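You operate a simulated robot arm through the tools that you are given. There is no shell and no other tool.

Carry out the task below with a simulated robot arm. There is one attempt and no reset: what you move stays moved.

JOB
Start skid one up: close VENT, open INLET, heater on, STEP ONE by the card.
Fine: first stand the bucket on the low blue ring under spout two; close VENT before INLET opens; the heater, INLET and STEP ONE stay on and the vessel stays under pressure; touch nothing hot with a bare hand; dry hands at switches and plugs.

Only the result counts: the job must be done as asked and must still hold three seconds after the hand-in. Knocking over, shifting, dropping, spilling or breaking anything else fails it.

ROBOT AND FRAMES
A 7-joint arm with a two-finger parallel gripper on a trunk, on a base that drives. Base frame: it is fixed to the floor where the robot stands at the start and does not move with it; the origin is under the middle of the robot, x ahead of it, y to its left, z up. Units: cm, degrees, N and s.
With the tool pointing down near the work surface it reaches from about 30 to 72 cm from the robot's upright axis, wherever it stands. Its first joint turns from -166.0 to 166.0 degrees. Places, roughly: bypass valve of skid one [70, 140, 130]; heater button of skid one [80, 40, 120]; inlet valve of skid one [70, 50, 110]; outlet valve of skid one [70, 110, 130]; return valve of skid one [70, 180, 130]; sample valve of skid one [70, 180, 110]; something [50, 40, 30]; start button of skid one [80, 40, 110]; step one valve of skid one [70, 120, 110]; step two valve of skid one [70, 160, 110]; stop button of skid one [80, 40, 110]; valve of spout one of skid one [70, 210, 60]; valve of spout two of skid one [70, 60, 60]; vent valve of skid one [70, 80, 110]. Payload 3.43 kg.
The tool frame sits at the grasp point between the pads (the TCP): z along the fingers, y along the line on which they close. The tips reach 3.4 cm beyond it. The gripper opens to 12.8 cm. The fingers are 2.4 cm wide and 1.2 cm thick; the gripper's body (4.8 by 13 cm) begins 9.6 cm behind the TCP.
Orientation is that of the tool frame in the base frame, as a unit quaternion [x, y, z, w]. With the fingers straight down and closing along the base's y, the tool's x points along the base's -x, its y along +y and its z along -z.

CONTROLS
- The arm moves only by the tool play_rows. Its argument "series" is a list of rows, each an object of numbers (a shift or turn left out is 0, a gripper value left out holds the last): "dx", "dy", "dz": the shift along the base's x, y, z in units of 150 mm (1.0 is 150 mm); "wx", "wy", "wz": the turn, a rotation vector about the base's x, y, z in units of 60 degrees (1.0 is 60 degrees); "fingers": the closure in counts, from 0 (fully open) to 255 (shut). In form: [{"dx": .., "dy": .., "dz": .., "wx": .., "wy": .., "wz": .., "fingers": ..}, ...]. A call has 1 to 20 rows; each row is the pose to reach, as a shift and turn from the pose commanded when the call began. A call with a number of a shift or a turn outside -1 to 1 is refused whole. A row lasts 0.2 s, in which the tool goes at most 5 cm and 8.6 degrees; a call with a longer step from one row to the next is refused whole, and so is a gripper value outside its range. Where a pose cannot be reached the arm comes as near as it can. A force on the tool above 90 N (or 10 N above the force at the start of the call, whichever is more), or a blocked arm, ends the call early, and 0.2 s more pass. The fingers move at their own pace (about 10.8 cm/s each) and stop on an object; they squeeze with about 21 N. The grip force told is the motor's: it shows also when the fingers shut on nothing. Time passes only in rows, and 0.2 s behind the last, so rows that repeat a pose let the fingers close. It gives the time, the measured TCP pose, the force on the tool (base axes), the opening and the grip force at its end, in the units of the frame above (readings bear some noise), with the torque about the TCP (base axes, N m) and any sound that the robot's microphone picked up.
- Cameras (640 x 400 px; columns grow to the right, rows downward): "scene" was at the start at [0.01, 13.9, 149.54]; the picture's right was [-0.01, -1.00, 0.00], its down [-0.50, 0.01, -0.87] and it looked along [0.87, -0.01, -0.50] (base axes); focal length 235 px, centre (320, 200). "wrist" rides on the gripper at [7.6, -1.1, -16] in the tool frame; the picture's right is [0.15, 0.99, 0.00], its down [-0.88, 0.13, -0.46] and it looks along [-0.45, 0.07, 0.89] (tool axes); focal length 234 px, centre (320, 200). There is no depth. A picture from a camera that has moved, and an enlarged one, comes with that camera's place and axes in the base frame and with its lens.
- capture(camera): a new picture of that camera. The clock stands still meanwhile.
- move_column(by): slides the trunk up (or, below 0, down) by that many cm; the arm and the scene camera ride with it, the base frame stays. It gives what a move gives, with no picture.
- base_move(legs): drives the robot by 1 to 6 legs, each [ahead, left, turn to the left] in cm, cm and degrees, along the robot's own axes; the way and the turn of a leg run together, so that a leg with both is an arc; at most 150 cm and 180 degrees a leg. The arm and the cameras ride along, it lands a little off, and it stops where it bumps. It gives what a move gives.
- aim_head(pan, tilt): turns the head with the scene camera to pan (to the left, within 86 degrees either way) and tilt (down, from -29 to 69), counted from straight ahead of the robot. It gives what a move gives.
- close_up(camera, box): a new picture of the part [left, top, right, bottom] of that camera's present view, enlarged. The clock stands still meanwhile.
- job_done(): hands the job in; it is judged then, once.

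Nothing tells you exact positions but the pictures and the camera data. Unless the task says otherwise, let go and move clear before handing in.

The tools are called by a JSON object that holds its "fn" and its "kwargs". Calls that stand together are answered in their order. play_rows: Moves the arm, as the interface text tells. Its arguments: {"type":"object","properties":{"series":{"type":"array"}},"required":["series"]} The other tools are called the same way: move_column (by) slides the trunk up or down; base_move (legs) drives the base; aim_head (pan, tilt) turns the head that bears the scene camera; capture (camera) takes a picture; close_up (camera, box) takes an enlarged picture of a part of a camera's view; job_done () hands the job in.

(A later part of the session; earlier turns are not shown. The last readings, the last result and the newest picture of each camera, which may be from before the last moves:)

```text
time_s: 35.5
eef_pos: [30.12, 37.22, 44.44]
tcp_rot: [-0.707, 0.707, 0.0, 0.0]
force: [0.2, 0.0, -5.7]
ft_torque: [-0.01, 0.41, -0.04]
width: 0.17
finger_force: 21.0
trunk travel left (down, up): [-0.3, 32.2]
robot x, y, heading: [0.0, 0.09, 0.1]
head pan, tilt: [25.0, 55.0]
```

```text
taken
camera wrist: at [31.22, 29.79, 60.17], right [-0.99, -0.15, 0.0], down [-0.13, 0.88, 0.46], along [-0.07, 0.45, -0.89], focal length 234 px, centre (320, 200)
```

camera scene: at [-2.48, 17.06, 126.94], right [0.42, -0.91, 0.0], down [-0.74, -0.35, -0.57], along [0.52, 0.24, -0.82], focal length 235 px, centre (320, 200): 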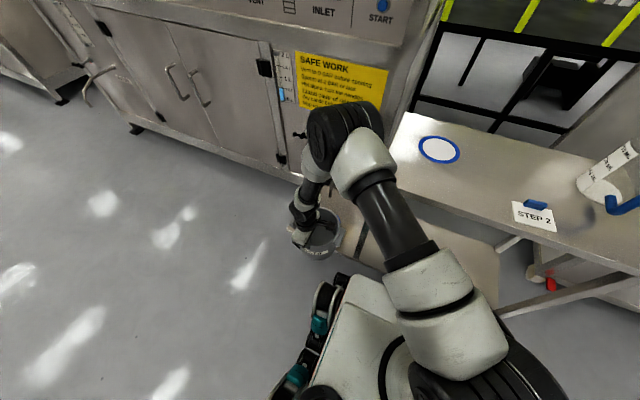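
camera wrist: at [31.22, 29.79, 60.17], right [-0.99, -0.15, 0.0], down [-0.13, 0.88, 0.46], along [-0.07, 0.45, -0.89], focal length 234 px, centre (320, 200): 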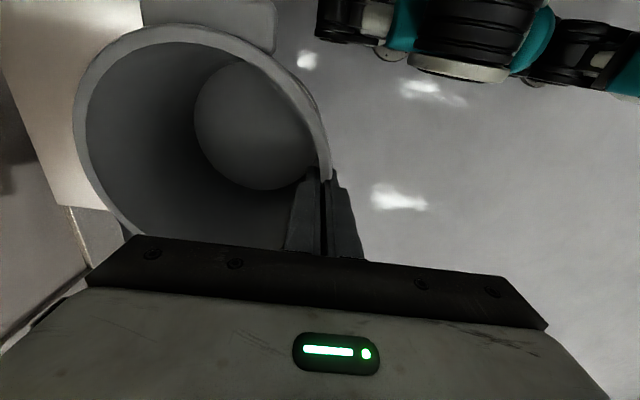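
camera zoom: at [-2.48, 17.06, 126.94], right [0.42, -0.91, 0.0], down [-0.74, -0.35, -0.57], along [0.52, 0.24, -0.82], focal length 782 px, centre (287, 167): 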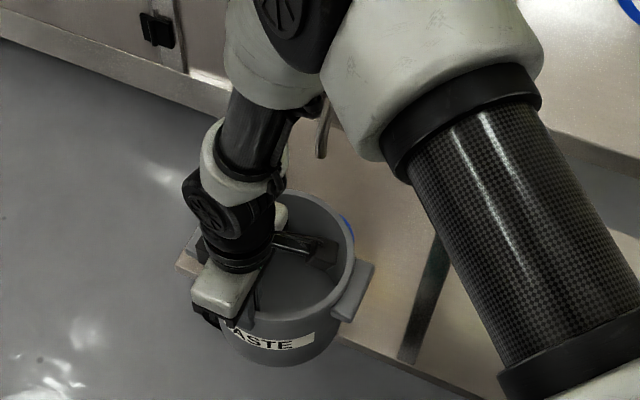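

Still no contact, which is good news for the clearance. Continuing down slowly.

{"fn": "play_rows", "kwargs": {"series": [{"dz": -0.015}, {"dz": -0.03}, {"dz": -0.045}, {"dz": -0.045}]}}

{"fn": "play_rows", "kwargs": {"series": [{"dz": -0.015}, {"dz": -0.03}, {"dz": -0.045}, {"dz": -0.045}]}}

{"fn": "play_rows", "kwargs": {"series": [{"dz": -0.015}, {"dz": -0.03}, {"dz": -0.045}, {"dz": -0.045}]}}

```text
time_s: 36.5
eef_pos: [30.08, 37.41, 43.67]
tcp_rot: [-0.707, 0.707, 0.001, 0.0]
force: [1.0, 0.4, -5.0]
ft_torque: [0.02, 0.41, 0.0]
width: 0.19
finger_force: 20.8
trunk travel left (down, up): [-0.3, 32.2]
robot x, y, heading: [0.23, 0.02, -0.0]
head pan, tilt: [25.0, 55.0]
```

```text
time_s: 37.5
eef_pos: [30.0, 37.17, 43.13]
tcp_rot: [0.707, -0.707, 0.0, 0.0]
force: [0.5, 0.1, -4.6]
ft_torque: [0.0, 0.39, 0.01]
width: 0.15
finger_force: 20.7
trunk travel left (down, up): [-0.3, 32.2]
robot x, y, heading: [0.15, 0.15, 0.0]
head pan, tilt: [25.0, 55.0]
```

```text
time_s: 38.5
eef_pos: [30.06, 37.18, 42.29]
tcp_rot: [0.707, -0.707, 0.0, -0.001]
force: [0.6, -0.8, -5.1]
ft_torque: [0.02, 0.4, 0.01]
width: 0.14
finger_force: 21.1
trunk travel left (down, up): [-0.3, 32.2]
robot x, y, heading: [-0.05, -0.06, -0.1]
head pan, tilt: [25.0, 55.0]
```

Checking a picture to make sure the bucket's back is over the table and not in front of it.

{"fn": "close_up", "kwargs": {"camera": "scene", "box": [270, 150, 390, 270]}}

{"fn": "close_up", "kwargs": {"camera": "wrist", "box": [0, 0, 340, 250]}}

```text
3.33 times, centred on (330, 210) of scene
camera zoom: at [-2.48, 17.06, 126.94], right [0.42, -0.91, 0.0], down [-0.74, -0.35, -0.57], along [0.52, 0.24, -0.82], focal length 782 px, centre (287, 167)
```

zoom: 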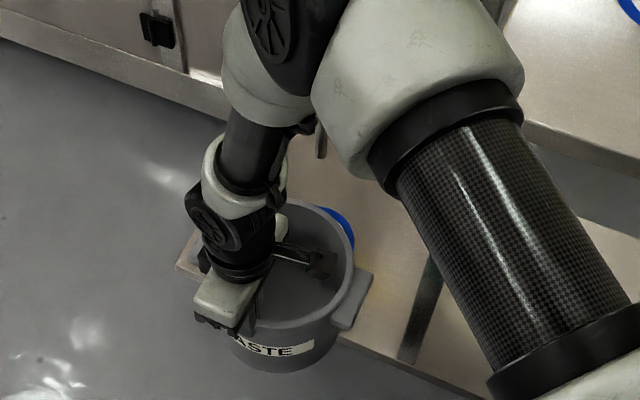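

```text
1.60 times, centred on (170, 125) of wrist
camera zoom: at [31.19, 29.76, 58.09], right [-0.99, -0.15, 0.0], down [-0.13, 0.88, 0.46], along [-0.07, 0.45, -0.89], focal length 375 px, centre (560, 320)
```

zoom: 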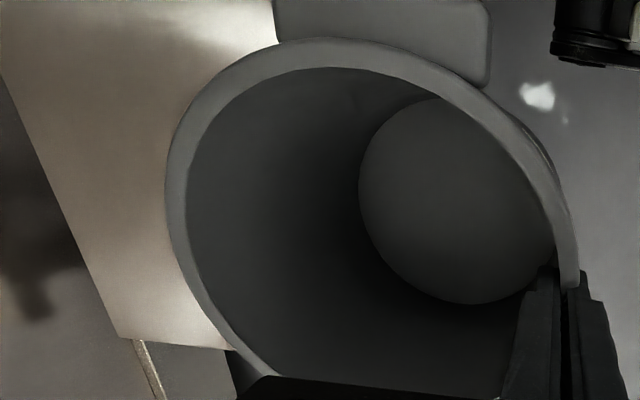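

The back half is over the table edge; continuing down until contact.

{"fn": "play_rows", "kwargs": {"series": [{"dz": -0.015}, {"dz": -0.03}, {"dz": -0.045}, {"dz": -0.045}]}}

{"fn": "play_rows", "kwargs": {"series": [{"dz": -0.015}, {"dz": -0.03}, {"dz": -0.045}, {"dz": -0.045}]}}

{"fn": "play_rows", "kwargs": {"series": [{"dz": -0.015}, {"dz": -0.03}, {"dz": -0.045}, {"dz": -0.045}]}}

```text
time_s: 39.5
eef_pos: [30.06, 37.46, 41.67]
tcp_rot: [0.707, -0.707, -0.001, -0.001]
force: [-5.3, -0.8, 16.2]
ft_torque: [-0.03, -0.62, -0.05]
width: 0.2
finger_force: 21.3
trunk travel left (down, up): [-0.3, 32.2]
robot x, y, heading: [-0.26, 0.14, -0.1]
head pan, tilt: [25.0, 55.0]
```

```text
time_s: 40.5
eef_pos: [30.04, 37.31, 41.0]
tcp_rot: [0.707, -0.707, -0.001, -0.002]
force: [-10.6, 0.5, 24.9]
ft_torque: [-0.25, -0.69, 0.02]
width: 0.31
finger_force: 21.1
trunk travel left (down, up): [-0.3, 32.2]
robot x, y, heading: [0.45, -0.31, 0.2]
head pan, tilt: [25.0, 55.0]
```

```text
time_s: 41.5
eef_pos: [30.33, 37.33, 40.17]
tcp_rot: [0.707, -0.707, 0.001, -0.003]
force: [-3.4, 1.7, 24.7]
ft_torque: [0.0, -1.73, -0.27]
width: 0.57
finger_force: 19.1
trunk travel left (down, up): [-0.3, 32.2]
robot x, y, heading: [-0.12, -0.37, 0.0]
head pan, tilt: [25.0, 55.0]
```

Contact came at TCP z≈41.9 and I pressed a bit too far; I'll lift back and check the grip.

{"fn": "play_rows", "kwargs": {"series": [{"dz": 0.04}, {"dz": 0.08}, {"dz": 0.12}, {"dz": 0.16}, {"dz": 0.2}, {"dz": 0.2}]}}

{"fn": "capture", "kwargs": {"camera": "wrist"}}

{"fn": "close_up", "kwargs": {"camera": "scene", "box": [270, 150, 390, 270]}}

```text
time_s: 42.9
eef_pos: [30.18, 37.3, 43.19]
tcp_rot: [0.708, -0.706, 0.0, 0.0]
force: [-0.4, 0.2, -4.9]
ft_torque: [0.0, 0.4, -0.04]
width: 0.2
finger_force: 21.1
trunk travel left (down, up): [-0.3, 32.2]
robot x, y, heading: [-0.37, 0.02, -0.1]
head pan, tilt: [25.0, 55.0]
```

```text
taken
camera wrist: at [31.2, 29.74, 58.99], right [-0.99, -0.15, 0.0], down [-0.13, 0.88, 0.46], along [-0.07, 0.45, -0.89], focal length 234 px, centre (320, 200)
```

wrist: 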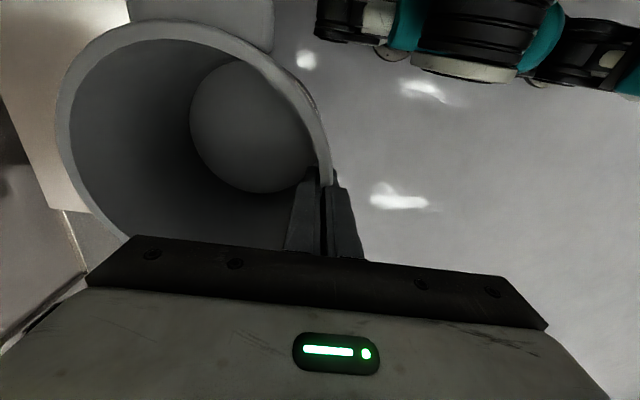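

```text
3.33 times, centred on (330, 210) of scene
camera zoom: at [-2.48, 17.06, 126.94], right [0.42, -0.91, 0.0], down [-0.74, -0.35, -0.57], along [0.52, 0.24, -0.82], focal length 782 px, centre (287, 167)
```

zoom: 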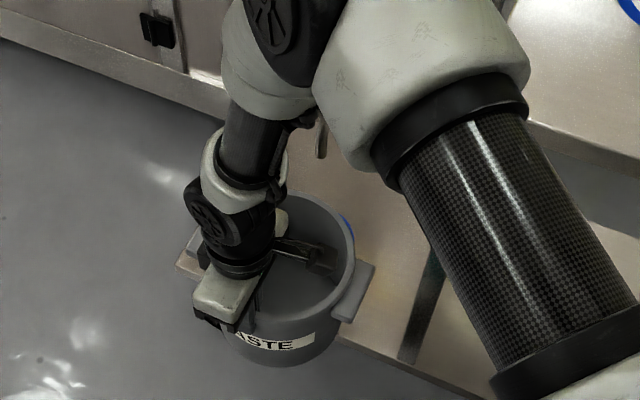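

The grip holds, bucket tilted slightly. I'll go down 0.6 cm and slide in under the spout in stages, watching forces.

{"fn": "play_rows", "kwargs": {"series": [{"dz": -0.02}, {"dz": -0.04}, {"dx": 0.06, "dz": -0.045}, {"dx": 0.14, "dz": -0.045}, {"dx": 0.22, "dz": -0.045}, {"dx": 0.28, "dz": -0.045}, {"dx": 0.3, "dz": -0.045}]}}

{"fn": "capture", "kwargs": {"camera": "wrist"}}

{"fn": "close_up", "kwargs": {"camera": "scene", "box": [270, 130, 390, 250]}}

```text
time_s: 44.5
eef_pos: [34.57, 37.22, 42.45]
tcp_rot: [-0.707, 0.707, 0.0, 0.0]
force: [0.4, -0.6, -4.9]
ft_torque: [-0.03, 0.4, 0.0]
width: 0.16
finger_force: 20.8
trunk travel left (down, up): [-0.3, 32.2]
robot x, y, heading: [0.11, 0.05, 0.1]
head pan, tilt: [25.0, 55.0]
```

```text
taken
camera wrist: at [35.72, 29.76, 58.34], right [-0.99, -0.15, 0.0], down [-0.13, 0.88, 0.46], along [-0.07, 0.45, -0.89], focal length 234 px, centre (320, 200)
```

wrist: 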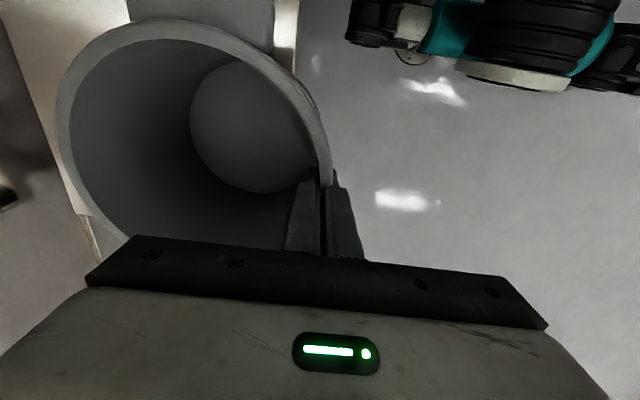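

```text
3.33 times, centred on (330, 190) of scene
camera zoom: at [-2.47, 17.06, 126.94], right [0.42, -0.91, 0.0], down [-0.74, -0.35, -0.57], along [0.52, 0.24, -0.82], focal length 782 px, centre (287, 233)
```

zoom: 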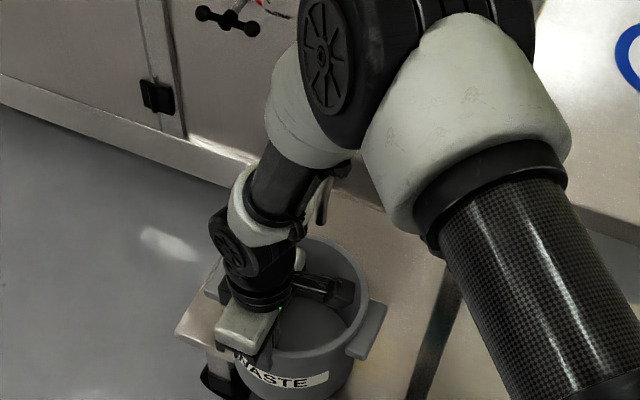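

No contact. Continuing the slide to the ring in two stages.

{"fn": "play_rows", "kwargs": {"series": [{"dx": 0.06}, {"dx": 0.13}, {"dx": 0.2}, {"dx": 0.26}, {"dx": 0.28}, {"dx": 0.28}]}}

{"fn": "capture", "kwargs": {"camera": "wrist"}}

{"fn": "close_up", "kwargs": {"camera": "scene", "box": [270, 130, 390, 250]}}

```text
time_s: 45.9
eef_pos: [38.97, 37.13, 42.59]
tcp_rot: [0.707, -0.707, 0.0, 0.0]
force: [0.2, -0.2, -4.5]
ft_torque: [0.03, 0.42, -0.02]
width: 0.17
finger_force: 21.4
trunk travel left (down, up): [-0.3, 32.2]
robot x, y, heading: [0.1, 0.31, -0.3]
head pan, tilt: [25.0, 55.0]
```

```text
taken
camera wrist: at [39.96, 29.73, 58.35], right [-0.99, -0.15, 0.0], down [-0.13, 0.88, 0.46], along [-0.07, 0.45, -0.89], focal length 234 px, centre (320, 200)
```

wrist: 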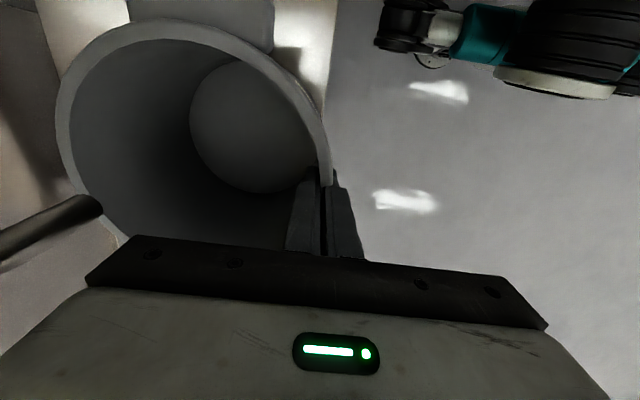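

```text
3.33 times, centred on (330, 190) of scene
camera zoom: at [-2.47, 17.06, 126.94], right [0.42, -0.91, 0.0], down [-0.74, -0.35, -0.57], along [0.52, 0.24, -0.82], focal length 782 px, centre (287, 233)
```

zoom: 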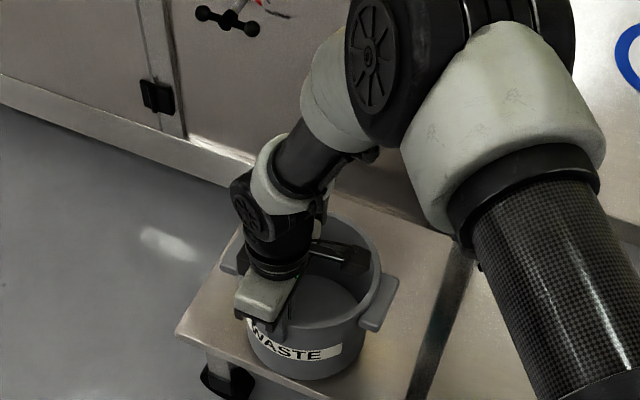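

The spout tip now shows over the bucket's inside at about [50.6, 37.4, 47.5], with ~3 cm clearance. Final slide to centre.

{"fn": "play_rows", "kwargs": {"series": [{"dx": 0.06}, {"dx": 0.13, "dy": 0.01}, {"dx": 0.2, "dy": 0.02}, {"dx": 0.245, "dy": 0.02}, {"dx": 0.245, "dy": 0.02}]}}

{"fn": "capture", "kwargs": {"camera": "wrist"}}

{"fn": "close_up", "kwargs": {"camera": "scene", "box": [270, 130, 390, 250]}}

```text
time_s: 47.0
eef_pos: [42.37, 37.61, 42.53]
tcp_rot: [-0.707, 0.707, 0.0, 0.0]
force: [-0.8, -0.8, -4.7]
ft_torque: [0.01, 0.39, 0.03]
width: 0.12
finger_force: 20.9
trunk travel left (down, up): [-0.3, 32.2]
robot x, y, heading: [0.09, -0.16, 0.2]
head pan, tilt: [25.0, 55.0]
```

```text
taken
camera wrist: at [43.54, 30.04, 58.35], right [-0.99, -0.15, 0.0], down [-0.13, 0.88, 0.46], along [-0.07, 0.45, -0.89], focal length 234 px, centre (320, 200)
```

wrist: 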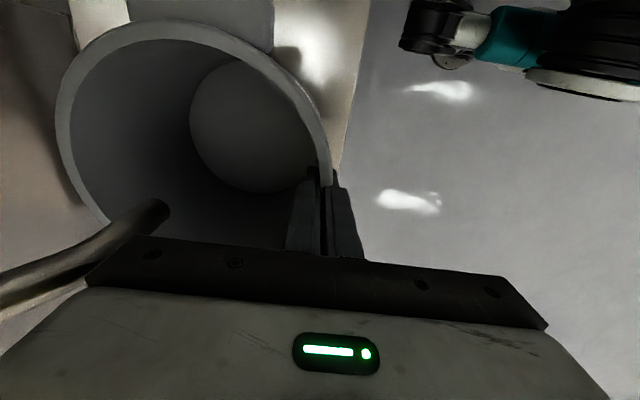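

```text
3.33 times, centred on (330, 190) of scene
camera zoom: at [-2.47, 17.06, 126.94], right [0.42, -0.91, 0.0], down [-0.74, -0.35, -0.57], along [0.52, 0.24, -0.82], focal length 782 px, centre (287, 233)
```

zoom: 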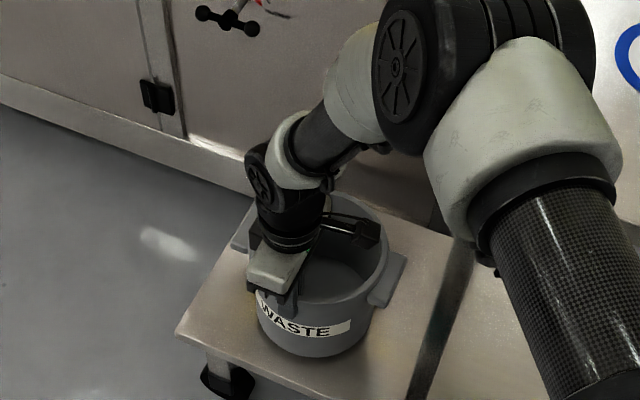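

The ring is now hidden beneath the bucket. I'll zoom in to compare the bucket's base with where the ring should project (≈(314,305) in that zoom).

{"fn": "close_up", "kwargs": {"camera": "scene", "box": [310, 180, 350, 220]}}

{"fn": "close_up", "kwargs": {"camera": "wrist", "box": [20, 0, 340, 260]}}

```text
10.00 times, centred on (330, 200) of scene
camera zoom: at [-2.47, 17.06, 126.94], right [0.42, -0.91, 0.0], down [-0.74, -0.35, -0.57], along [0.52, 0.24, -0.82], focal length 2347 px, centre (220, 200)
```

zoom: 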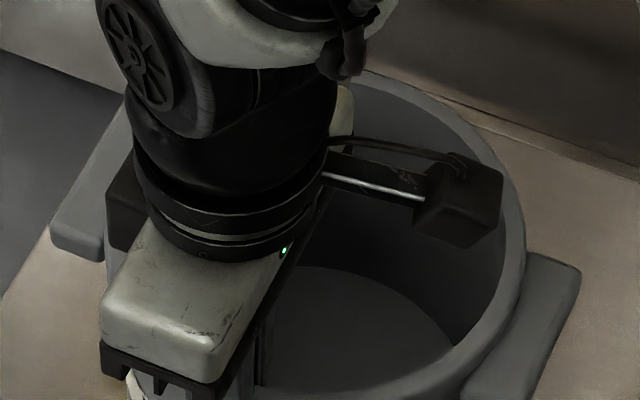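

```text
1.54 times, centred on (180, 130) of wrist
camera zoom: at [43.54, 30.04, 58.35], right [-0.99, -0.15, 0.0], down [-0.13, 0.88, 0.46], along [-0.07, 0.45, -0.89], focal length 360 px, centre (535, 308)
```

zoom: 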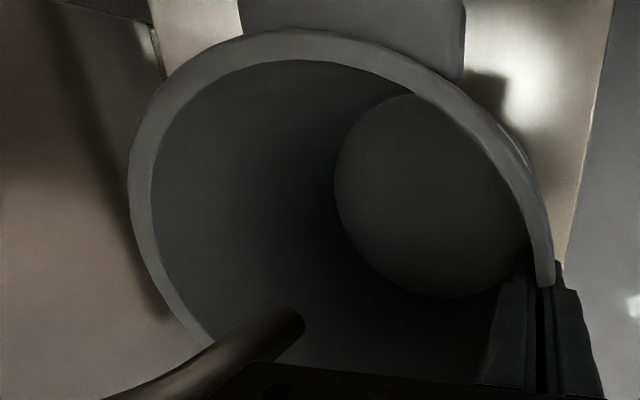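

{"fn": "close_up", "kwargs": {"camera": "scene", "box": [300, 190, 360, 250]}}

```text
6.67 times, centred on (330, 220) of scene
camera zoom: at [-2.47, 17.06, 126.94], right [0.42, -0.91, 0.0], down [-0.74, -0.35, -0.57], along [0.52, 0.24, -0.82], focal length 1564 px, centre (253, 67)
```

zoom: 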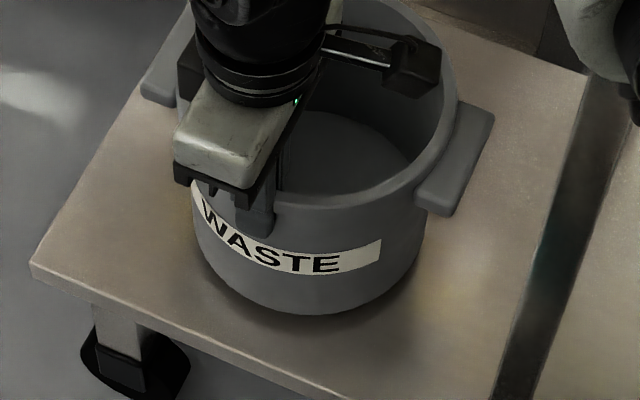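

Base centre is within about 1 cm of the ring; I nudge it +0.5 in x and y, then lower to contact.

{"fn": "play_rows", "kwargs": {"series": [{"dx": 0.033, "dy": 0.03}, {"dx": 0.033, "dy": 0.03, "dz": -0.01}, {"dx": 0.033, "dy": 0.03, "dz": -0.025}, {"dx": 0.033, "dy": 0.03, "dz": -0.025}]}}

{"fn": "play_rows", "kwargs": {"series": [{"dz": -0.01}, {"dz": -0.015}, {"dz": -0.015}]}}

```text
time_s: 48.0
eef_pos: [42.94, 37.95, 42.11]
tcp_rot: [0.707, -0.707, 0.0, 0.0]
force: [0.1, -0.2, -4.9]
ft_torque: [0.01, 0.39, -0.01]
width: 0.18
finger_force: 21.1
trunk travel left (down, up): [-0.3, 32.2]
robot x, y, heading: [-0.11, -0.05, 0.2]
head pan, tilt: [25.0, 55.0]
```

```text
time_s: 48.9
eef_pos: [43.09, 37.98, 41.99]
tcp_rot: [-0.707, 0.707, 0.0, 0.0]
force: [-0.4, -0.3, -4.7]
ft_torque: [0.0, 0.43, -0.03]
width: 0.15
finger_force: 21.0
trunk travel left (down, up): [-0.3, 32.2]
robot x, y, heading: [-0.21, -0.06, 0.2]
head pan, tilt: [25.0, 55.0]
```

{"fn": "play_rows", "kwargs": {"series": [{"dz": -0.01}, {"dz": -0.02}, {"dz": -0.02}]}}

{"fn": "play_rows", "kwargs": {"series": [{"dz": -0.01}, {"dz": -0.015}, {"dz": -0.015}]}}

```text
time_s: 49.6
eef_pos: [43.04, 38.04, 41.67]
tcp_rot: [-0.707, 0.707, 0.0, -0.001]
force: [0.4, -0.1, -4.6]
ft_torque: [0.0, 0.38, -0.02]
width: 0.16
finger_force: 21.1
trunk travel left (down, up): [-0.3, 32.2]
robot x, y, heading: [0.08, -0.03, -0.0]
head pan, tilt: [25.0, 55.0]
```

```text
time_s: 50.5
eef_pos: [42.97, 38.09, 41.42]
tcp_rot: [-0.707, 0.707, 0.0, 0.0]
force: [0.2, -0.4, -5.7]
ft_torque: [0.0, 0.44, -0.03]
width: 0.15
finger_force: 20.9
trunk travel left (down, up): [-0.3, 32.2]
robot x, y, heading: [0.05, -0.4, -0.2]
head pan, tilt: [25.0, 55.0]
```

{"fn": "play_rows", "kwargs": {"series": [{"dz": -0.01}, {"dz": -0.02}, {"dz": -0.02}]}}

{"fn": "play_rows", "kwargs": {"series": [{"dz": -0.01}, {"dz": -0.02}, {"dz": -0.02}]}}

```text
time_s: 51.2
eef_pos: [42.84, 38.03, 41.03]
tcp_rot: [-0.707, 0.707, 0.0, 0.0]
force: [0.7, 0.7, -4.9]
ft_torque: [-0.01, 0.43, 0.01]
width: 0.19
finger_force: 21.0
trunk travel left (down, up): [-0.3, 32.2]
robot x, y, heading: [0.05, -0.01, -0.1]
head pan, tilt: [25.0, 55.0]
```

```text
time_s: 52.0
eef_pos: [42.95, 38.07, 40.96]
tcp_rot: [0.707, -0.707, 0.0, 0.0]
force: [-3.0, 0.6, 6.9]
ft_torque: [-0.67, 0.23, -0.13]
width: 0.2
finger_force: 21.6
trunk travel left (down, up): [-0.3, 32.2]
robot x, y, heading: [-0.14, 0.29, 0.1]
head pan, tilt: [25.0, 55.0]
```

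Contact. I'll open the fingers only a little and lift straight out.

{"fn": "play_rows", "kwargs": {"series": [{"fingers": 235}, {"fingers": 215}, {"fingers": 200}, {"fingers": 200}, {"fingers": 200}]}}

{"fn": "capture", "kwargs": {"camera": "wrist"}}

{"fn": "close_up", "kwargs": {"camera": "scene", "box": [300, 170, 380, 250]}}

```text
time_s: 53.2
eef_pos: [43.05, 38.06, 40.82]
tcp_rot: [-0.707, 0.708, 0.0, 0.0]
force: [-0.7, 0.0, 0.3]
ft_torque: [-0.03, 0.0, -0.03]
width: 2.76
finger_force: 0.0
trunk travel left (down, up): [-0.3, 32.2]
robot x, y, heading: [-0.2, -0.03, -0.0]
head pan, tilt: [25.0, 55.0]
```

```text
taken
camera wrist: at [44.07, 30.5, 56.68], right [-0.99, -0.15, 0.0], down [-0.13, 0.88, 0.46], along [-0.07, 0.45, -0.89], focal length 234 px, centre (320, 200)
```

wrist: 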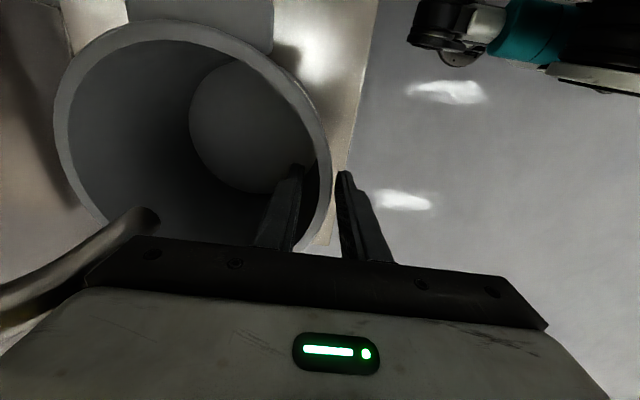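

```text
5.00 times, centred on (340, 210) of scene
camera zoom: at [-2.5, 17.04, 126.94], right [0.42, -0.91, 0.0], down [-0.74, -0.35, -0.57], along [0.52, 0.24, -0.82], focal length 1173 px, centre (220, 150)
```

zoom: 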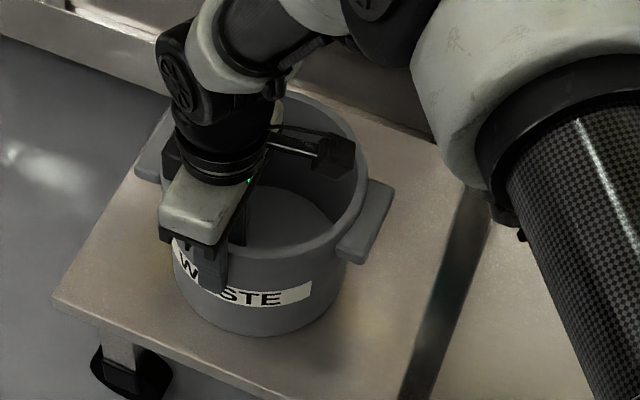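

Released, bucket stands. I lift straight up and back off, then look at the result.

{"fn": "play_rows", "kwargs": {"series": [{"dz": 0.05}, {"dz": 0.15}, {"dz": 0.3}, {"dz": 0.5}, {"dz": 0.5, "dx": -0.2}, {"dz": 0.55, "dx": -0.5}, {"dz": 0.7, "dx": -0.7}, {"dz": 1.0, "dx": -0.7}, {"dz": 1.0, "dx": -0.7}]}}

{"fn": "capture", "kwargs": {"camera": "wrist"}}

{"fn": "close_up", "kwargs": {"camera": "scene", "box": [270, 130, 430, 270]}}

```text
time_s: 55.2
eef_pos: [32.74, 37.95, 55.82]
tcp_rot: [0.708, -0.706, 0.0, 0.0]
force: [0.9, 0.0, -0.7]
ft_torque: [0.01, -0.01, 0.03]
width: 2.77
finger_force: 0.1
trunk travel left (down, up): [-0.3, 32.2]
robot x, y, heading: [-0.18, -0.48, -0.3]
head pan, tilt: [25.0, 55.0]
```

```text
taken
camera wrist: at [33.92, 30.51, 71.7], right [-0.99, -0.15, 0.0], down [-0.13, 0.88, 0.46], along [-0.07, 0.45, -0.89], focal length 234 px, centre (320, 200)
```

wrist: 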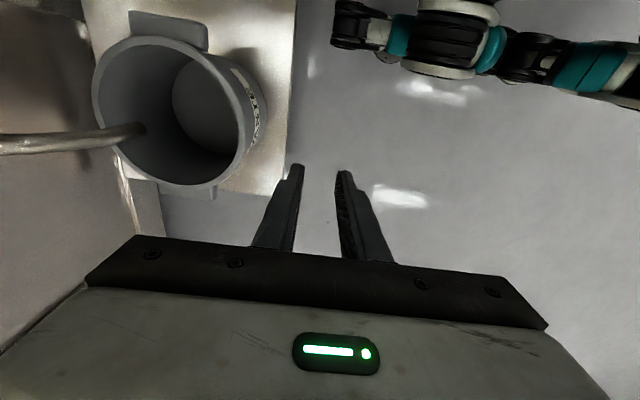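

```text
2.86 times, centred on (350, 200) of scene
camera zoom: at [-2.5, 17.04, 126.94], right [0.42, -0.91, 0.0], down [-0.74, -0.35, -0.57], along [0.52, 0.24, -0.82], focal length 670 px, centre (234, 200)
```

zoom: 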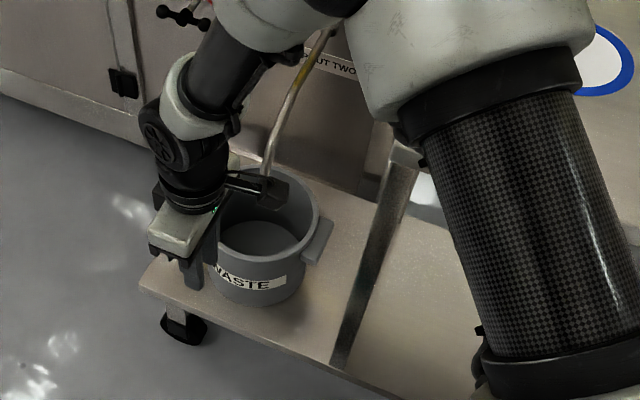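

The bucket stands under spout two with the ring covered. Now I raise the trunk and arm clear and look at the valves.

{"fn": "move_column", "kwargs": {"by": 19}}

{"fn": "play_rows", "kwargs": {"series": [{"dz": 0.25}, {"dz": 0.5}, {"dz": 0.75, "dx": -0.1}, {"dz": 1.0, "dx": -0.15}, {"dz": 1.0, "dx": -0.15}]}}

{"fn": "play_rows", "kwargs": {"series": [{"dz": 0.25, "dy": -0.1}, {"dz": 0.5, "dy": -0.3}, {"dz": 0.75, "dy": -0.5}, {"dz": 1.0, "dy": -0.7}, {"dz": 1.0, "dy": -0.9}, {"dz": 1.0, "dy": -1.0}, {"dz": 1.0, "dy": -1.0}]}}

{"fn": "capture", "kwargs": {"camera": "scene"}}

{"fn": "close_up", "kwargs": {"camera": "scene", "box": [270, 140, 390, 260]}}

```text
time_s: 57.3
eef_pos: [32.83, 38.0, 74.94]
tcp_rot: [0.707, -0.707, 0.0, 0.0]
force: [0.2, -0.5, 0.1]
ft_torque: [-0.01, 0.02, 0.02]
width: 2.76
finger_force: 0.1
trunk travel left (down, up): [-19.3, 13.2]
robot x, y, heading: [0.03, 0.13, -0.2]
head pan, tilt: [25.0, 55.0]
```

```text
time_s: 58.5
eef_pos: [30.54, 38.17, 89.92]
tcp_rot: [-0.707, 0.707, 0.0, 0.0]
force: [0.4, 0.6, -0.4]
ft_torque: [0.0, -0.04, -0.02]
width: 2.76
finger_force: 0.1
trunk travel left (down, up): [-19.3, 13.2]
robot x, y, heading: [0.26, 0.08, 0.0]
head pan, tilt: [25.0, 55.0]
```

```text
time_s: 60.1
eef_pos: [30.74, 23.13, 104.93]
tcp_rot: [-0.707, 0.707, 0.0, 0.0]
force: [-0.1, -0.3, 0.0]
ft_torque: [0.01, -0.01, 0.0]
width: 2.77
finger_force: 0.1
trunk travel left (down, up): [-19.3, 13.2]
robot x, y, heading: [-0.12, 0.15, -0.1]
head pan, tilt: [25.0, 55.0]
```

```text
taken
camera scene: at [-2.5, 17.03, 145.94], right [0.42, -0.91, 0.0], down [-0.74, -0.35, -0.57], along [0.52, 0.24, -0.82], focal length 235 px, centre (320, 200)
```

scene: 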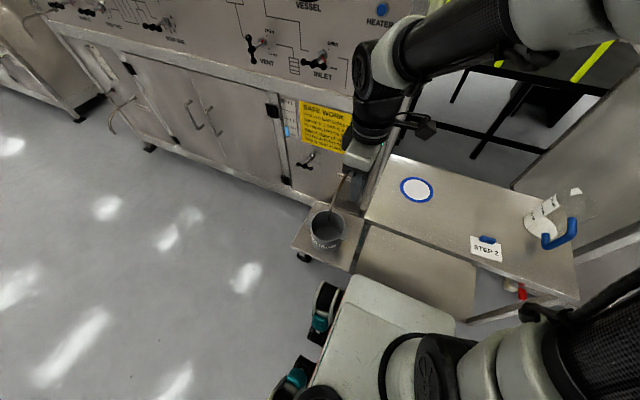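

```text
3.33 times, centred on (330, 200) of scene
camera zoom: at [-2.5, 17.03, 145.94], right [0.42, -0.91, 0.0], down [-0.74, -0.35, -0.57], along [0.52, 0.24, -0.82], focal length 782 px, centre (287, 200)
```

zoom: 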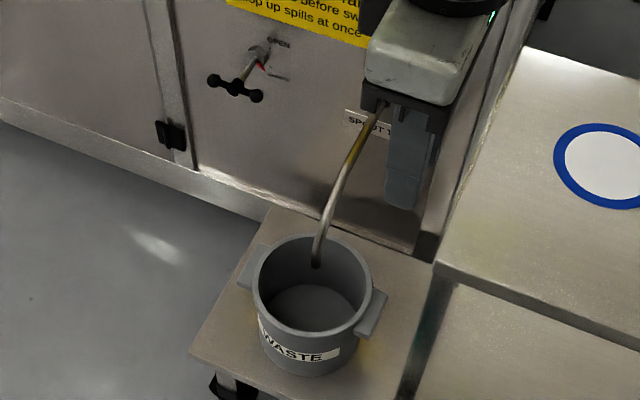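

The bucket base is centred on the ring within about 0.7 cm. Now a close look at VENT, INLET, STEP ONE and the buttons.

{"fn": "aim_head", "kwargs": {"pan": 40, "tilt": 22}}

{"fn": "capture", "kwargs": {"camera": "scene"}}

{"fn": "close_up", "kwargs": {"camera": "scene", "box": [240, 180, 400, 280]}}

```text
time_s: 61.1
eef_pos: [30.78, 22.97, 104.96]
tcp_rot: [-0.707, 0.707, 0.0, 0.0]
force: [0.6, -0.4, -0.1]
ft_torque: [0.02, 0.02, -0.02]
width: 2.75
finger_force: 0.0
trunk travel left (down, up): [-19.3, 13.2]
robot x, y, heading: [-0.16, -0.0, -0.1]
head pan, tilt: [40.0, 22.0]
```

```text
taken
camera scene: at [-1.92, 19.95, 150.82], right [0.64, -0.77, 0.0], down [-0.29, -0.24, -0.93], along [0.71, 0.6, -0.38], focal length 235 px, centre (320, 200)
```

scene: 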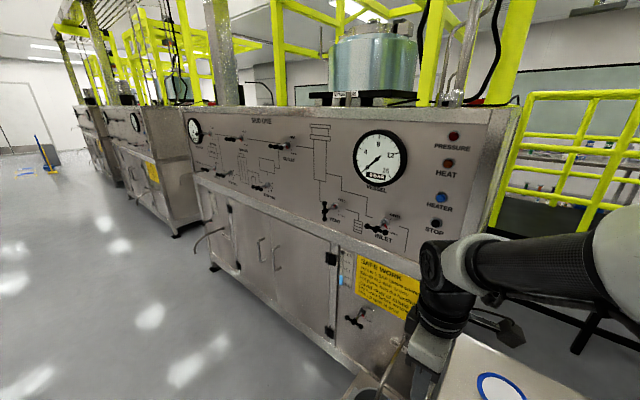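

```text
4.00 times, centred on (320, 230) of scene
camera zoom: at [-1.92, 19.95, 150.82], right [0.64, -0.77, 0.0], down [-0.29, -0.24, -0.93], along [0.71, 0.6, -0.38], focal length 939 px, centre (320, 80)
```

zoom: 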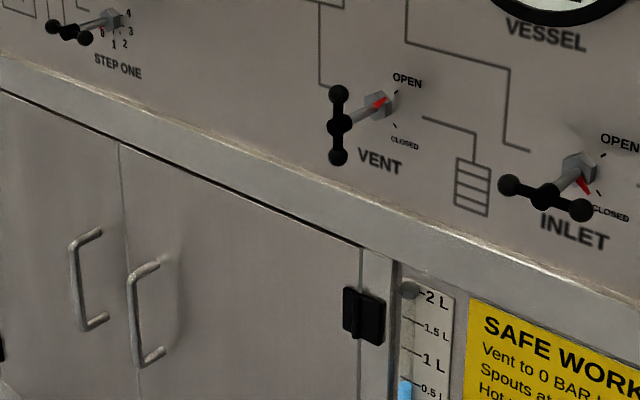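

VENT points to OPEN with its bar vertical, INLET to CLOSED with its bar horizontal; each turns 90°. I'll back off and drive left to stand between them.

{"fn": "base_move", "kwargs": {"legs": [[-12, 0, 0], [0, 58, 0]]}}

{"fn": "aim_head", "kwargs": {"pan": 5, "tilt": 25}}

{"fn": "capture", "kwargs": {"camera": "scene"}}

{"fn": "capture", "kwargs": {"camera": "wrist"}}

```text
time_s: 68.1
eef_pos: [18.61, 82.15, 105.02]
tcp_rot: [0.708, -0.707, 0.0, 0.0]
force: [-0.1, 0.6, 0.0]
ft_torque: [0.03, -0.01, -0.01]
width: 2.76
finger_force: 0.1
trunk travel left (down, up): [-19.3, 13.2]
robot x, y, heading: [-12.29, 59.0, 0.0]
head pan, tilt: [40.0, 22.0]
```

```text
time_s: 69.1
eef_pos: [18.67, 82.07, 104.98]
tcp_rot: [0.707, -0.707, 0.001, 0.0]
force: [0.2, -0.4, -0.7]
ft_torque: [0.01, 0.01, 0.0]
width: 2.75
finger_force: 0.0
trunk travel left (down, up): [-19.3, 13.2]
robot x, y, heading: [-12.24, 59.0, 0.2]
head pan, tilt: [5.0, 25.0]
```

```text
taken
camera scene: at [-12.02, 73.97, 150.34], right [0.09, -1.0, 0.0], down [-0.42, -0.04, -0.91], along [0.9, 0.08, -0.42], focal length 235 px, centre (320, 200)
```

scene: 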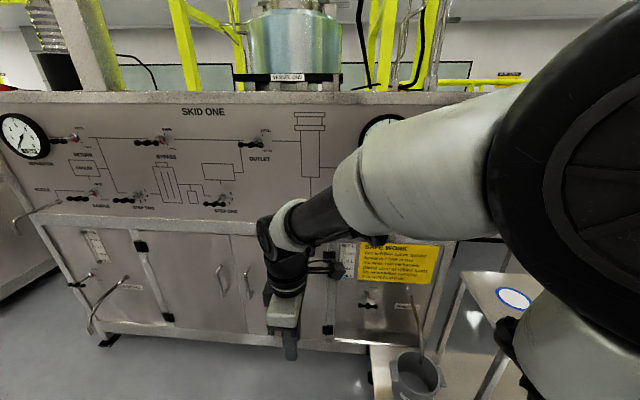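

```text
taken
camera wrist: at [19.74, 74.68, 120.79], right [-0.99, -0.15, 0.0], down [-0.13, 0.88, 0.46], along [-0.07, 0.45, -0.89], focal length 234 px, centre (320, 200)
```

wrist: 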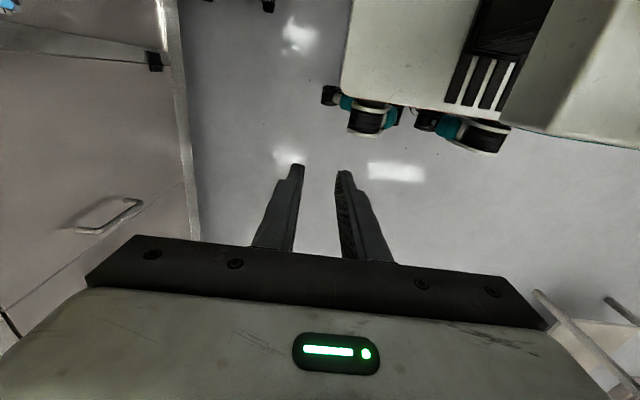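

Standing well. Now I turn the tool back and pitch it to point at the panel (+x).

{"fn": "play_rows", "kwargs": {"series": [{"wz": -0.14, "dx": 0.1}, {"wz": -0.28, "dx": 0.2}, {"wz": -0.42, "dx": 0.3}, {"wz": -0.56, "dx": 0.4}, {"wz": -0.7, "dx": 0.5}, {"wz": -0.84, "dx": 0.6}, {"wz": -0.98, "dx": 0.7}, {"wz": -0.98, "dx": 0.8, "dz": 0.2}, {"wz": -0.98, "dx": 0.8, "dz": 0.2}]}}

{"fn": "play_rows", "kwargs": {"series": [{"wz": -0.13}, {"wz": -0.26}, {"wz": -0.39, "dx": 0.1}, {"wz": -0.52, "dx": 0.3}, {"wz": -0.52, "dx": 0.4}, {"wz": -0.52, "dx": 0.5}]}}

{"fn": "play_rows", "kwargs": {"series": [{"wy": -0.14}, {"wy": -0.28}, {"wy": -0.42}, {"wy": -0.56}, {"wy": -0.7}, {"wy": -0.75}, {"wy": -0.75}]}}

{"fn": "capture", "kwargs": {"camera": "scene"}}

```text
time_s: 71.1
eef_pos: [30.58, 82.15, 107.87]
tcp_rot: [-0.269, 0.963, 0.0, 0.0]
force: [0.4, -0.8, -0.4]
ft_torque: [-0.02, -0.02, 0.03]
width: 2.76
finger_force: 0.1
trunk travel left (down, up): [-19.3, 13.2]
robot x, y, heading: [-12.66, 59.01, 0.1]
head pan, tilt: [5.0, 25.0]
```

```text
time_s: 72.5
eef_pos: [38.21, 82.21, 108.1]
tcp_rot: [0.0, 1.0, 0.0, 0.001]
force: [-0.2, -0.6, 0.1]
ft_torque: [-0.01, -0.02, 0.01]
width: 2.76
finger_force: 0.0
trunk travel left (down, up): [-19.3, 13.2]
robot x, y, heading: [-12.14, 59.59, 0.1]
head pan, tilt: [5.0, 25.0]
```

```text
time_s: 74.1
eef_pos: [38.1, 82.24, 107.99]
tcp_rot: [-0.001, 0.924, 0.001, 0.383]
force: [0.3, -0.2, -0.3]
ft_torque: [-0.03, -0.05, -0.03]
width: 2.75
finger_force: 0.1
trunk travel left (down, up): [-19.3, 13.2]
robot x, y, heading: [-12.24, 59.27, 0.0]
head pan, tilt: [5.0, 25.0]
```

```text
taken
camera scene: at [-12.02, 73.96, 150.34], right [0.09, -1.0, 0.0], down [-0.42, -0.04, -0.91], along [0.9, 0.08, -0.42], focal length 235 px, centre (320, 200)
```

scene: 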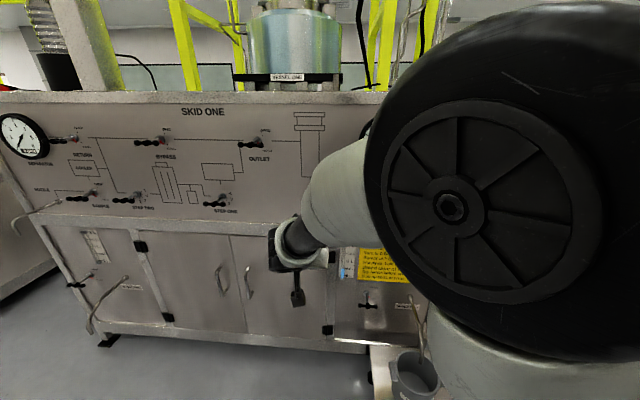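

Halfway. Finishing the pitch to horizontal and looking with the wrist camera.

{"fn": "play_rows", "kwargs": {"series": [{"wy": -0.14, "dx": 0.1}, {"wy": -0.28, "dx": 0.2}, {"wy": -0.42, "dx": 0.3}, {"wy": -0.56, "dx": 0.4}, {"wy": -0.7, "dx": 0.5}, {"wy": -0.75, "dx": 0.5}, {"wy": -0.75, "dx": 0.5}]}}

{"fn": "capture", "kwargs": {"camera": "wrist"}}

{"fn": "capture", "kwargs": {"camera": "scene"}}

```text
time_s: 75.7
eef_pos: [45.77, 82.21, 107.94]
tcp_rot: [0.001, 0.707, 0.0, 0.708]
force: [0.1, -0.1, -0.3]
ft_torque: [0.03, -0.03, -0.02]
width: 2.79
finger_force: 0.0
trunk travel left (down, up): [-19.3, 13.2]
robot x, y, heading: [-12.24, 58.83, -0.1]
head pan, tilt: [5.0, 25.0]
```

```text
taken
camera wrist: at [29.69, 81.15, 100.19], right [0.0, 0.99, -0.15], down [-0.46, 0.13, 0.88], along [0.89, 0.07, 0.45], focal length 234 px, centre (320, 200)
```

wrist: 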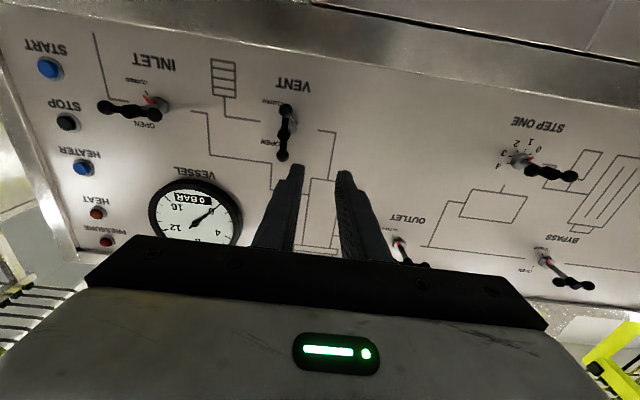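

```text
taken
camera scene: at [-12.02, 73.96, 150.34], right [0.09, -1.0, 0.0], down [-0.42, -0.04, -0.91], along [0.9, 0.08, -0.42], focal length 235 px, centre (320, 200)
```

scene: 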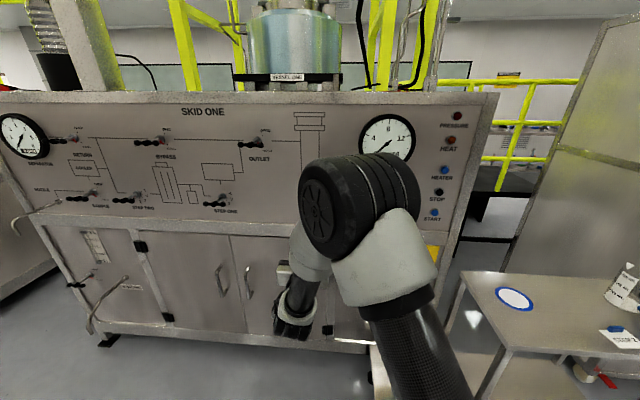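

The wrist camera has a fine (upside-down) view of the panel. Zooming on VENT, INLET and STEP ONE.

{"fn": "close_up", "kwargs": {"camera": "wrist", "box": [230, 60, 350, 180]}}

{"fn": "close_up", "kwargs": {"camera": "wrist", "box": [460, 100, 620, 200]}}

{"fn": "close_up", "kwargs": {"camera": "wrist", "box": [20, 30, 220, 260]}}

```text
3.33 times, centred on (290, 120) of wrist
camera zoom: at [29.69, 81.15, 100.19], right [0.0, 0.99, -0.15], down [-0.46, 0.13, 0.88], along [0.89, 0.07, 0.45], focal length 781 px, centre (420, 467)
```

zoom: 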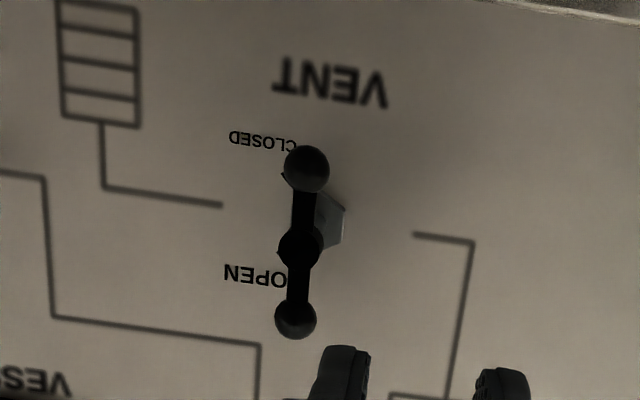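

```text
4.00 times, centred on (540, 150) of wrist
camera zoom: at [29.69, 81.15, 100.19], right [0.0, 0.99, -0.15], down [-0.46, 0.13, 0.88], along [0.89, 0.07, 0.45], focal length 937 px, centre (-560, 400)
```

zoom: 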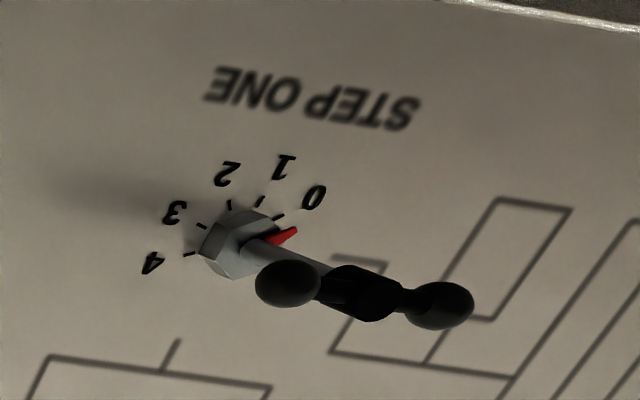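

```text
1.74 times, centred on (120, 145) of wrist
camera zoom: at [29.69, 81.15, 100.19], right [0.0, 0.99, -0.15], down [-0.46, 0.13, 0.88], along [0.89, 0.07, 0.45], focal length 407 px, centre (668, 296)
```

zoom: 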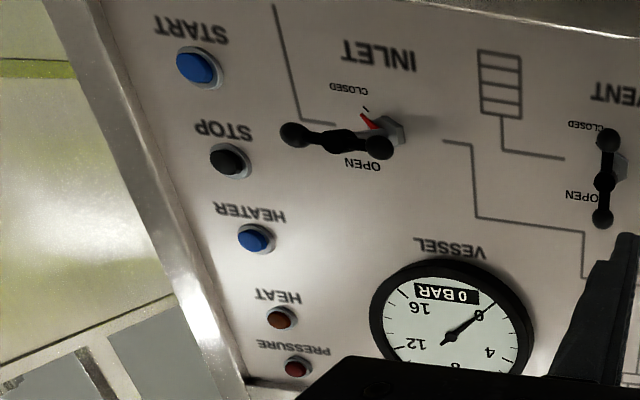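

VENT hub ≈ [68.8, 76.7, 108.9], bar vertical, 7.4 cm between knobs. I'll line up with it at x≈58 with the fingers opened to ~5 cm and check.

{"fn": "play_rows", "kwargs": {"series": [{"dx": 0.2, "dy": -0.1, "dz": 0.02, "fingers": 155}, {"dx": 0.4, "dy": -0.2, "dz": 0.04}, {"dx": 0.6, "dy": -0.3, "dz": 0.06}, {"dx": 0.8, "dy": -0.367, "dz": 0.06}, {"dx": 0.8, "dy": -0.367, "dz": 0.06}]}}

{"fn": "capture", "kwargs": {"camera": "wrist"}}

{"fn": "capture", "kwargs": {"camera": "scene"}}

```text
time_s: 76.9
eef_pos: [57.71, 76.88, 108.87]
tcp_rot: [0.0, 0.708, 0.001, 0.707]
force: [-0.1, 0.3, -0.4]
ft_torque: [-0.01, 0.02, -0.01]
width: 5.0
finger_force: 0.1
trunk travel left (down, up): [-19.3, 13.2]
robot x, y, heading: [-12.44, 59.21, -0.2]
head pan, tilt: [5.0, 25.0]
```

```text
taken
camera wrist: at [41.58, 75.76, 101.08], right [0.0, 0.99, -0.15], down [-0.46, 0.13, 0.88], along [0.89, 0.07, 0.45], focal length 234 px, centre (320, 200)
```

wrist: 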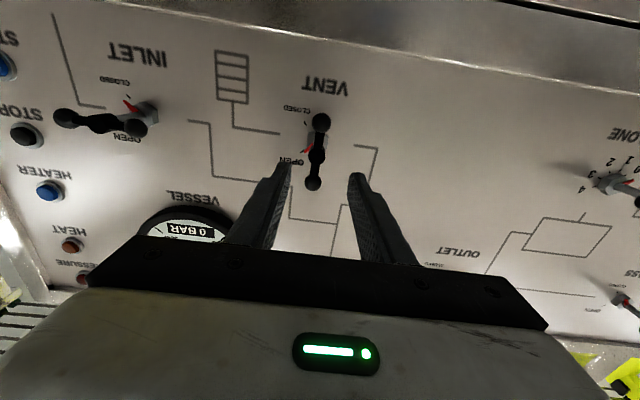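

```text
taken
camera scene: at [-12.0, 73.95, 150.34], right [0.09, -1.0, 0.0], down [-0.42, -0.04, -0.91], along [0.9, 0.08, -0.42], focal length 235 px, centre (320, 200)
```

scene: 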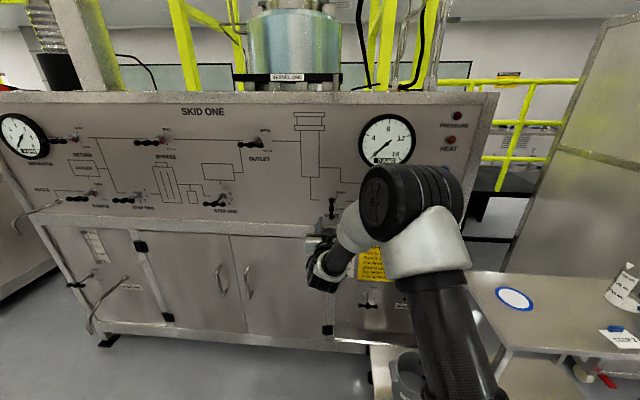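

Alignment is good. Advancing 11 cm so the fingers straddle the hub.

{"fn": "play_rows", "kwargs": {"series": [{"dx": 0.2, "dy": -0.01}, {"dx": 0.4, "dy": -0.015}, {"dx": 0.6, "dy": -0.015}, {"dx": 0.74, "dy": -0.015}, {"dx": 0.74, "dy": -0.015}]}}

{"fn": "capture", "kwargs": {"camera": "wrist"}}

{"fn": "capture", "kwargs": {"camera": "scene"}}

```text
time_s: 78.1
eef_pos: [69.01, 76.42, 108.96]
tcp_rot: [0.0, 0.707, 0.0, 0.707]
force: [0.4, -0.2, -0.2]
ft_torque: [0.01, 0.04, 0.0]
width: 5.02
finger_force: 0.0
trunk travel left (down, up): [-19.3, 13.2]
robot x, y, heading: [-11.86, 59.19, -0.1]
head pan, tilt: [5.0, 25.0]
```

```text
taken
camera wrist: at [52.84, 75.39, 101.18], right [0.0, 0.99, -0.15], down [-0.46, 0.13, 0.88], along [0.89, 0.07, 0.45], focal length 234 px, centre (320, 200)
```

wrist: 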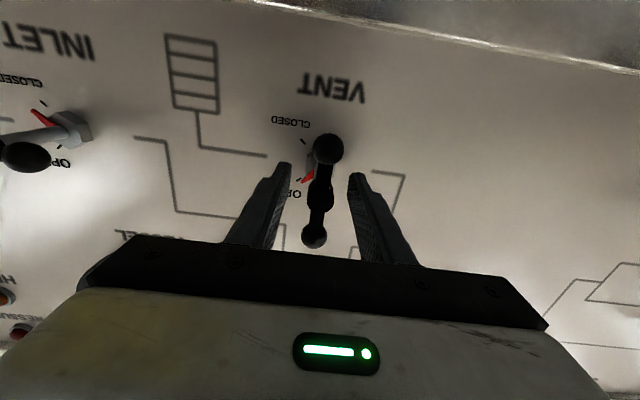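

```text
taken
camera scene: at [-12.01, 73.96, 150.34], right [0.09, -1.0, 0.0], down [-0.42, -0.04, -0.91], along [0.9, 0.08, -0.42], focal length 235 px, centre (320, 200)
```

scene: 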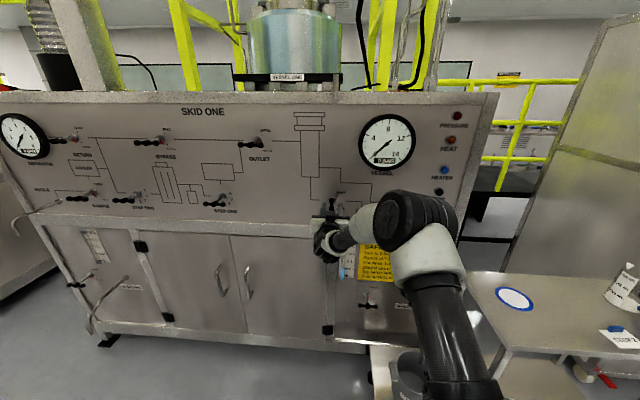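

Hub is centred between the fingers. Closing on it, then turning clockwise (seen from the front) in small steps.

{"fn": "play_rows", "kwargs": {"series": [{"fingers": 255}, {"fingers": 255}, {"fingers": 255}]}}

{"fn": "play_rows", "kwargs": {"series": [{"wx": 0.1}, {"wx": 0.2}, {"wx": 0.3}, {"wx": 0.4}, {"wx": 0.5}, {"wx": 0.5}]}}

{"fn": "capture", "kwargs": {"camera": "wrist"}}

```text
time_s: 78.9
eef_pos: [68.85, 76.46, 109.01]
tcp_rot: [0.0, 0.707, 0.0, 0.707]
force: [1.9, 2.1, 1.1]
ft_torque: [0.0, 0.28, -0.13]
width: 1.38
finger_force: 44.9
trunk travel left (down, up): [-19.3, 13.2]
robot x, y, heading: [-12.49, 59.29, 0.2]
head pan, tilt: [5.0, 25.0]
```

```text
time_s: 80.3
eef_pos: [68.83, 76.53, 109.09]
tcp_rot: [0.183, 0.683, 0.184, 0.683]
force: [13.8, 3.8, 8.2]
ft_torque: [0.05, 1.13, 0.4]
width: 1.37
finger_force: 44.9
trunk travel left (down, up): [-19.3, 13.2]
robot x, y, heading: [-12.28, 58.99, -0.0]
head pan, tilt: [5.0, 25.0]
```

```text
taken
camera wrist: at [52.84, 79.42, 101.64], right [0.0, 0.93, 0.37], down [-0.46, -0.33, 0.83], along [0.89, -0.17, 0.42], focal length 234 px, centre (320, 200)
```

wrist: 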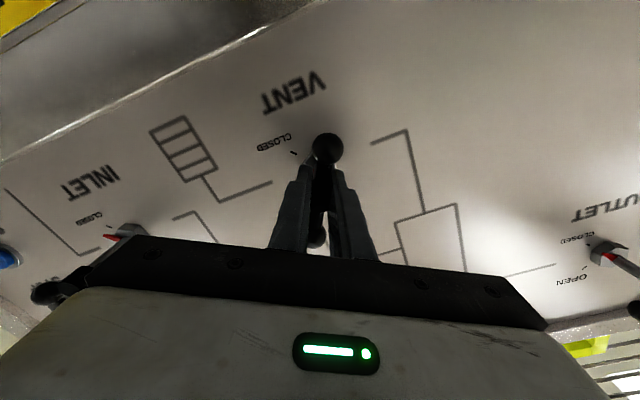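

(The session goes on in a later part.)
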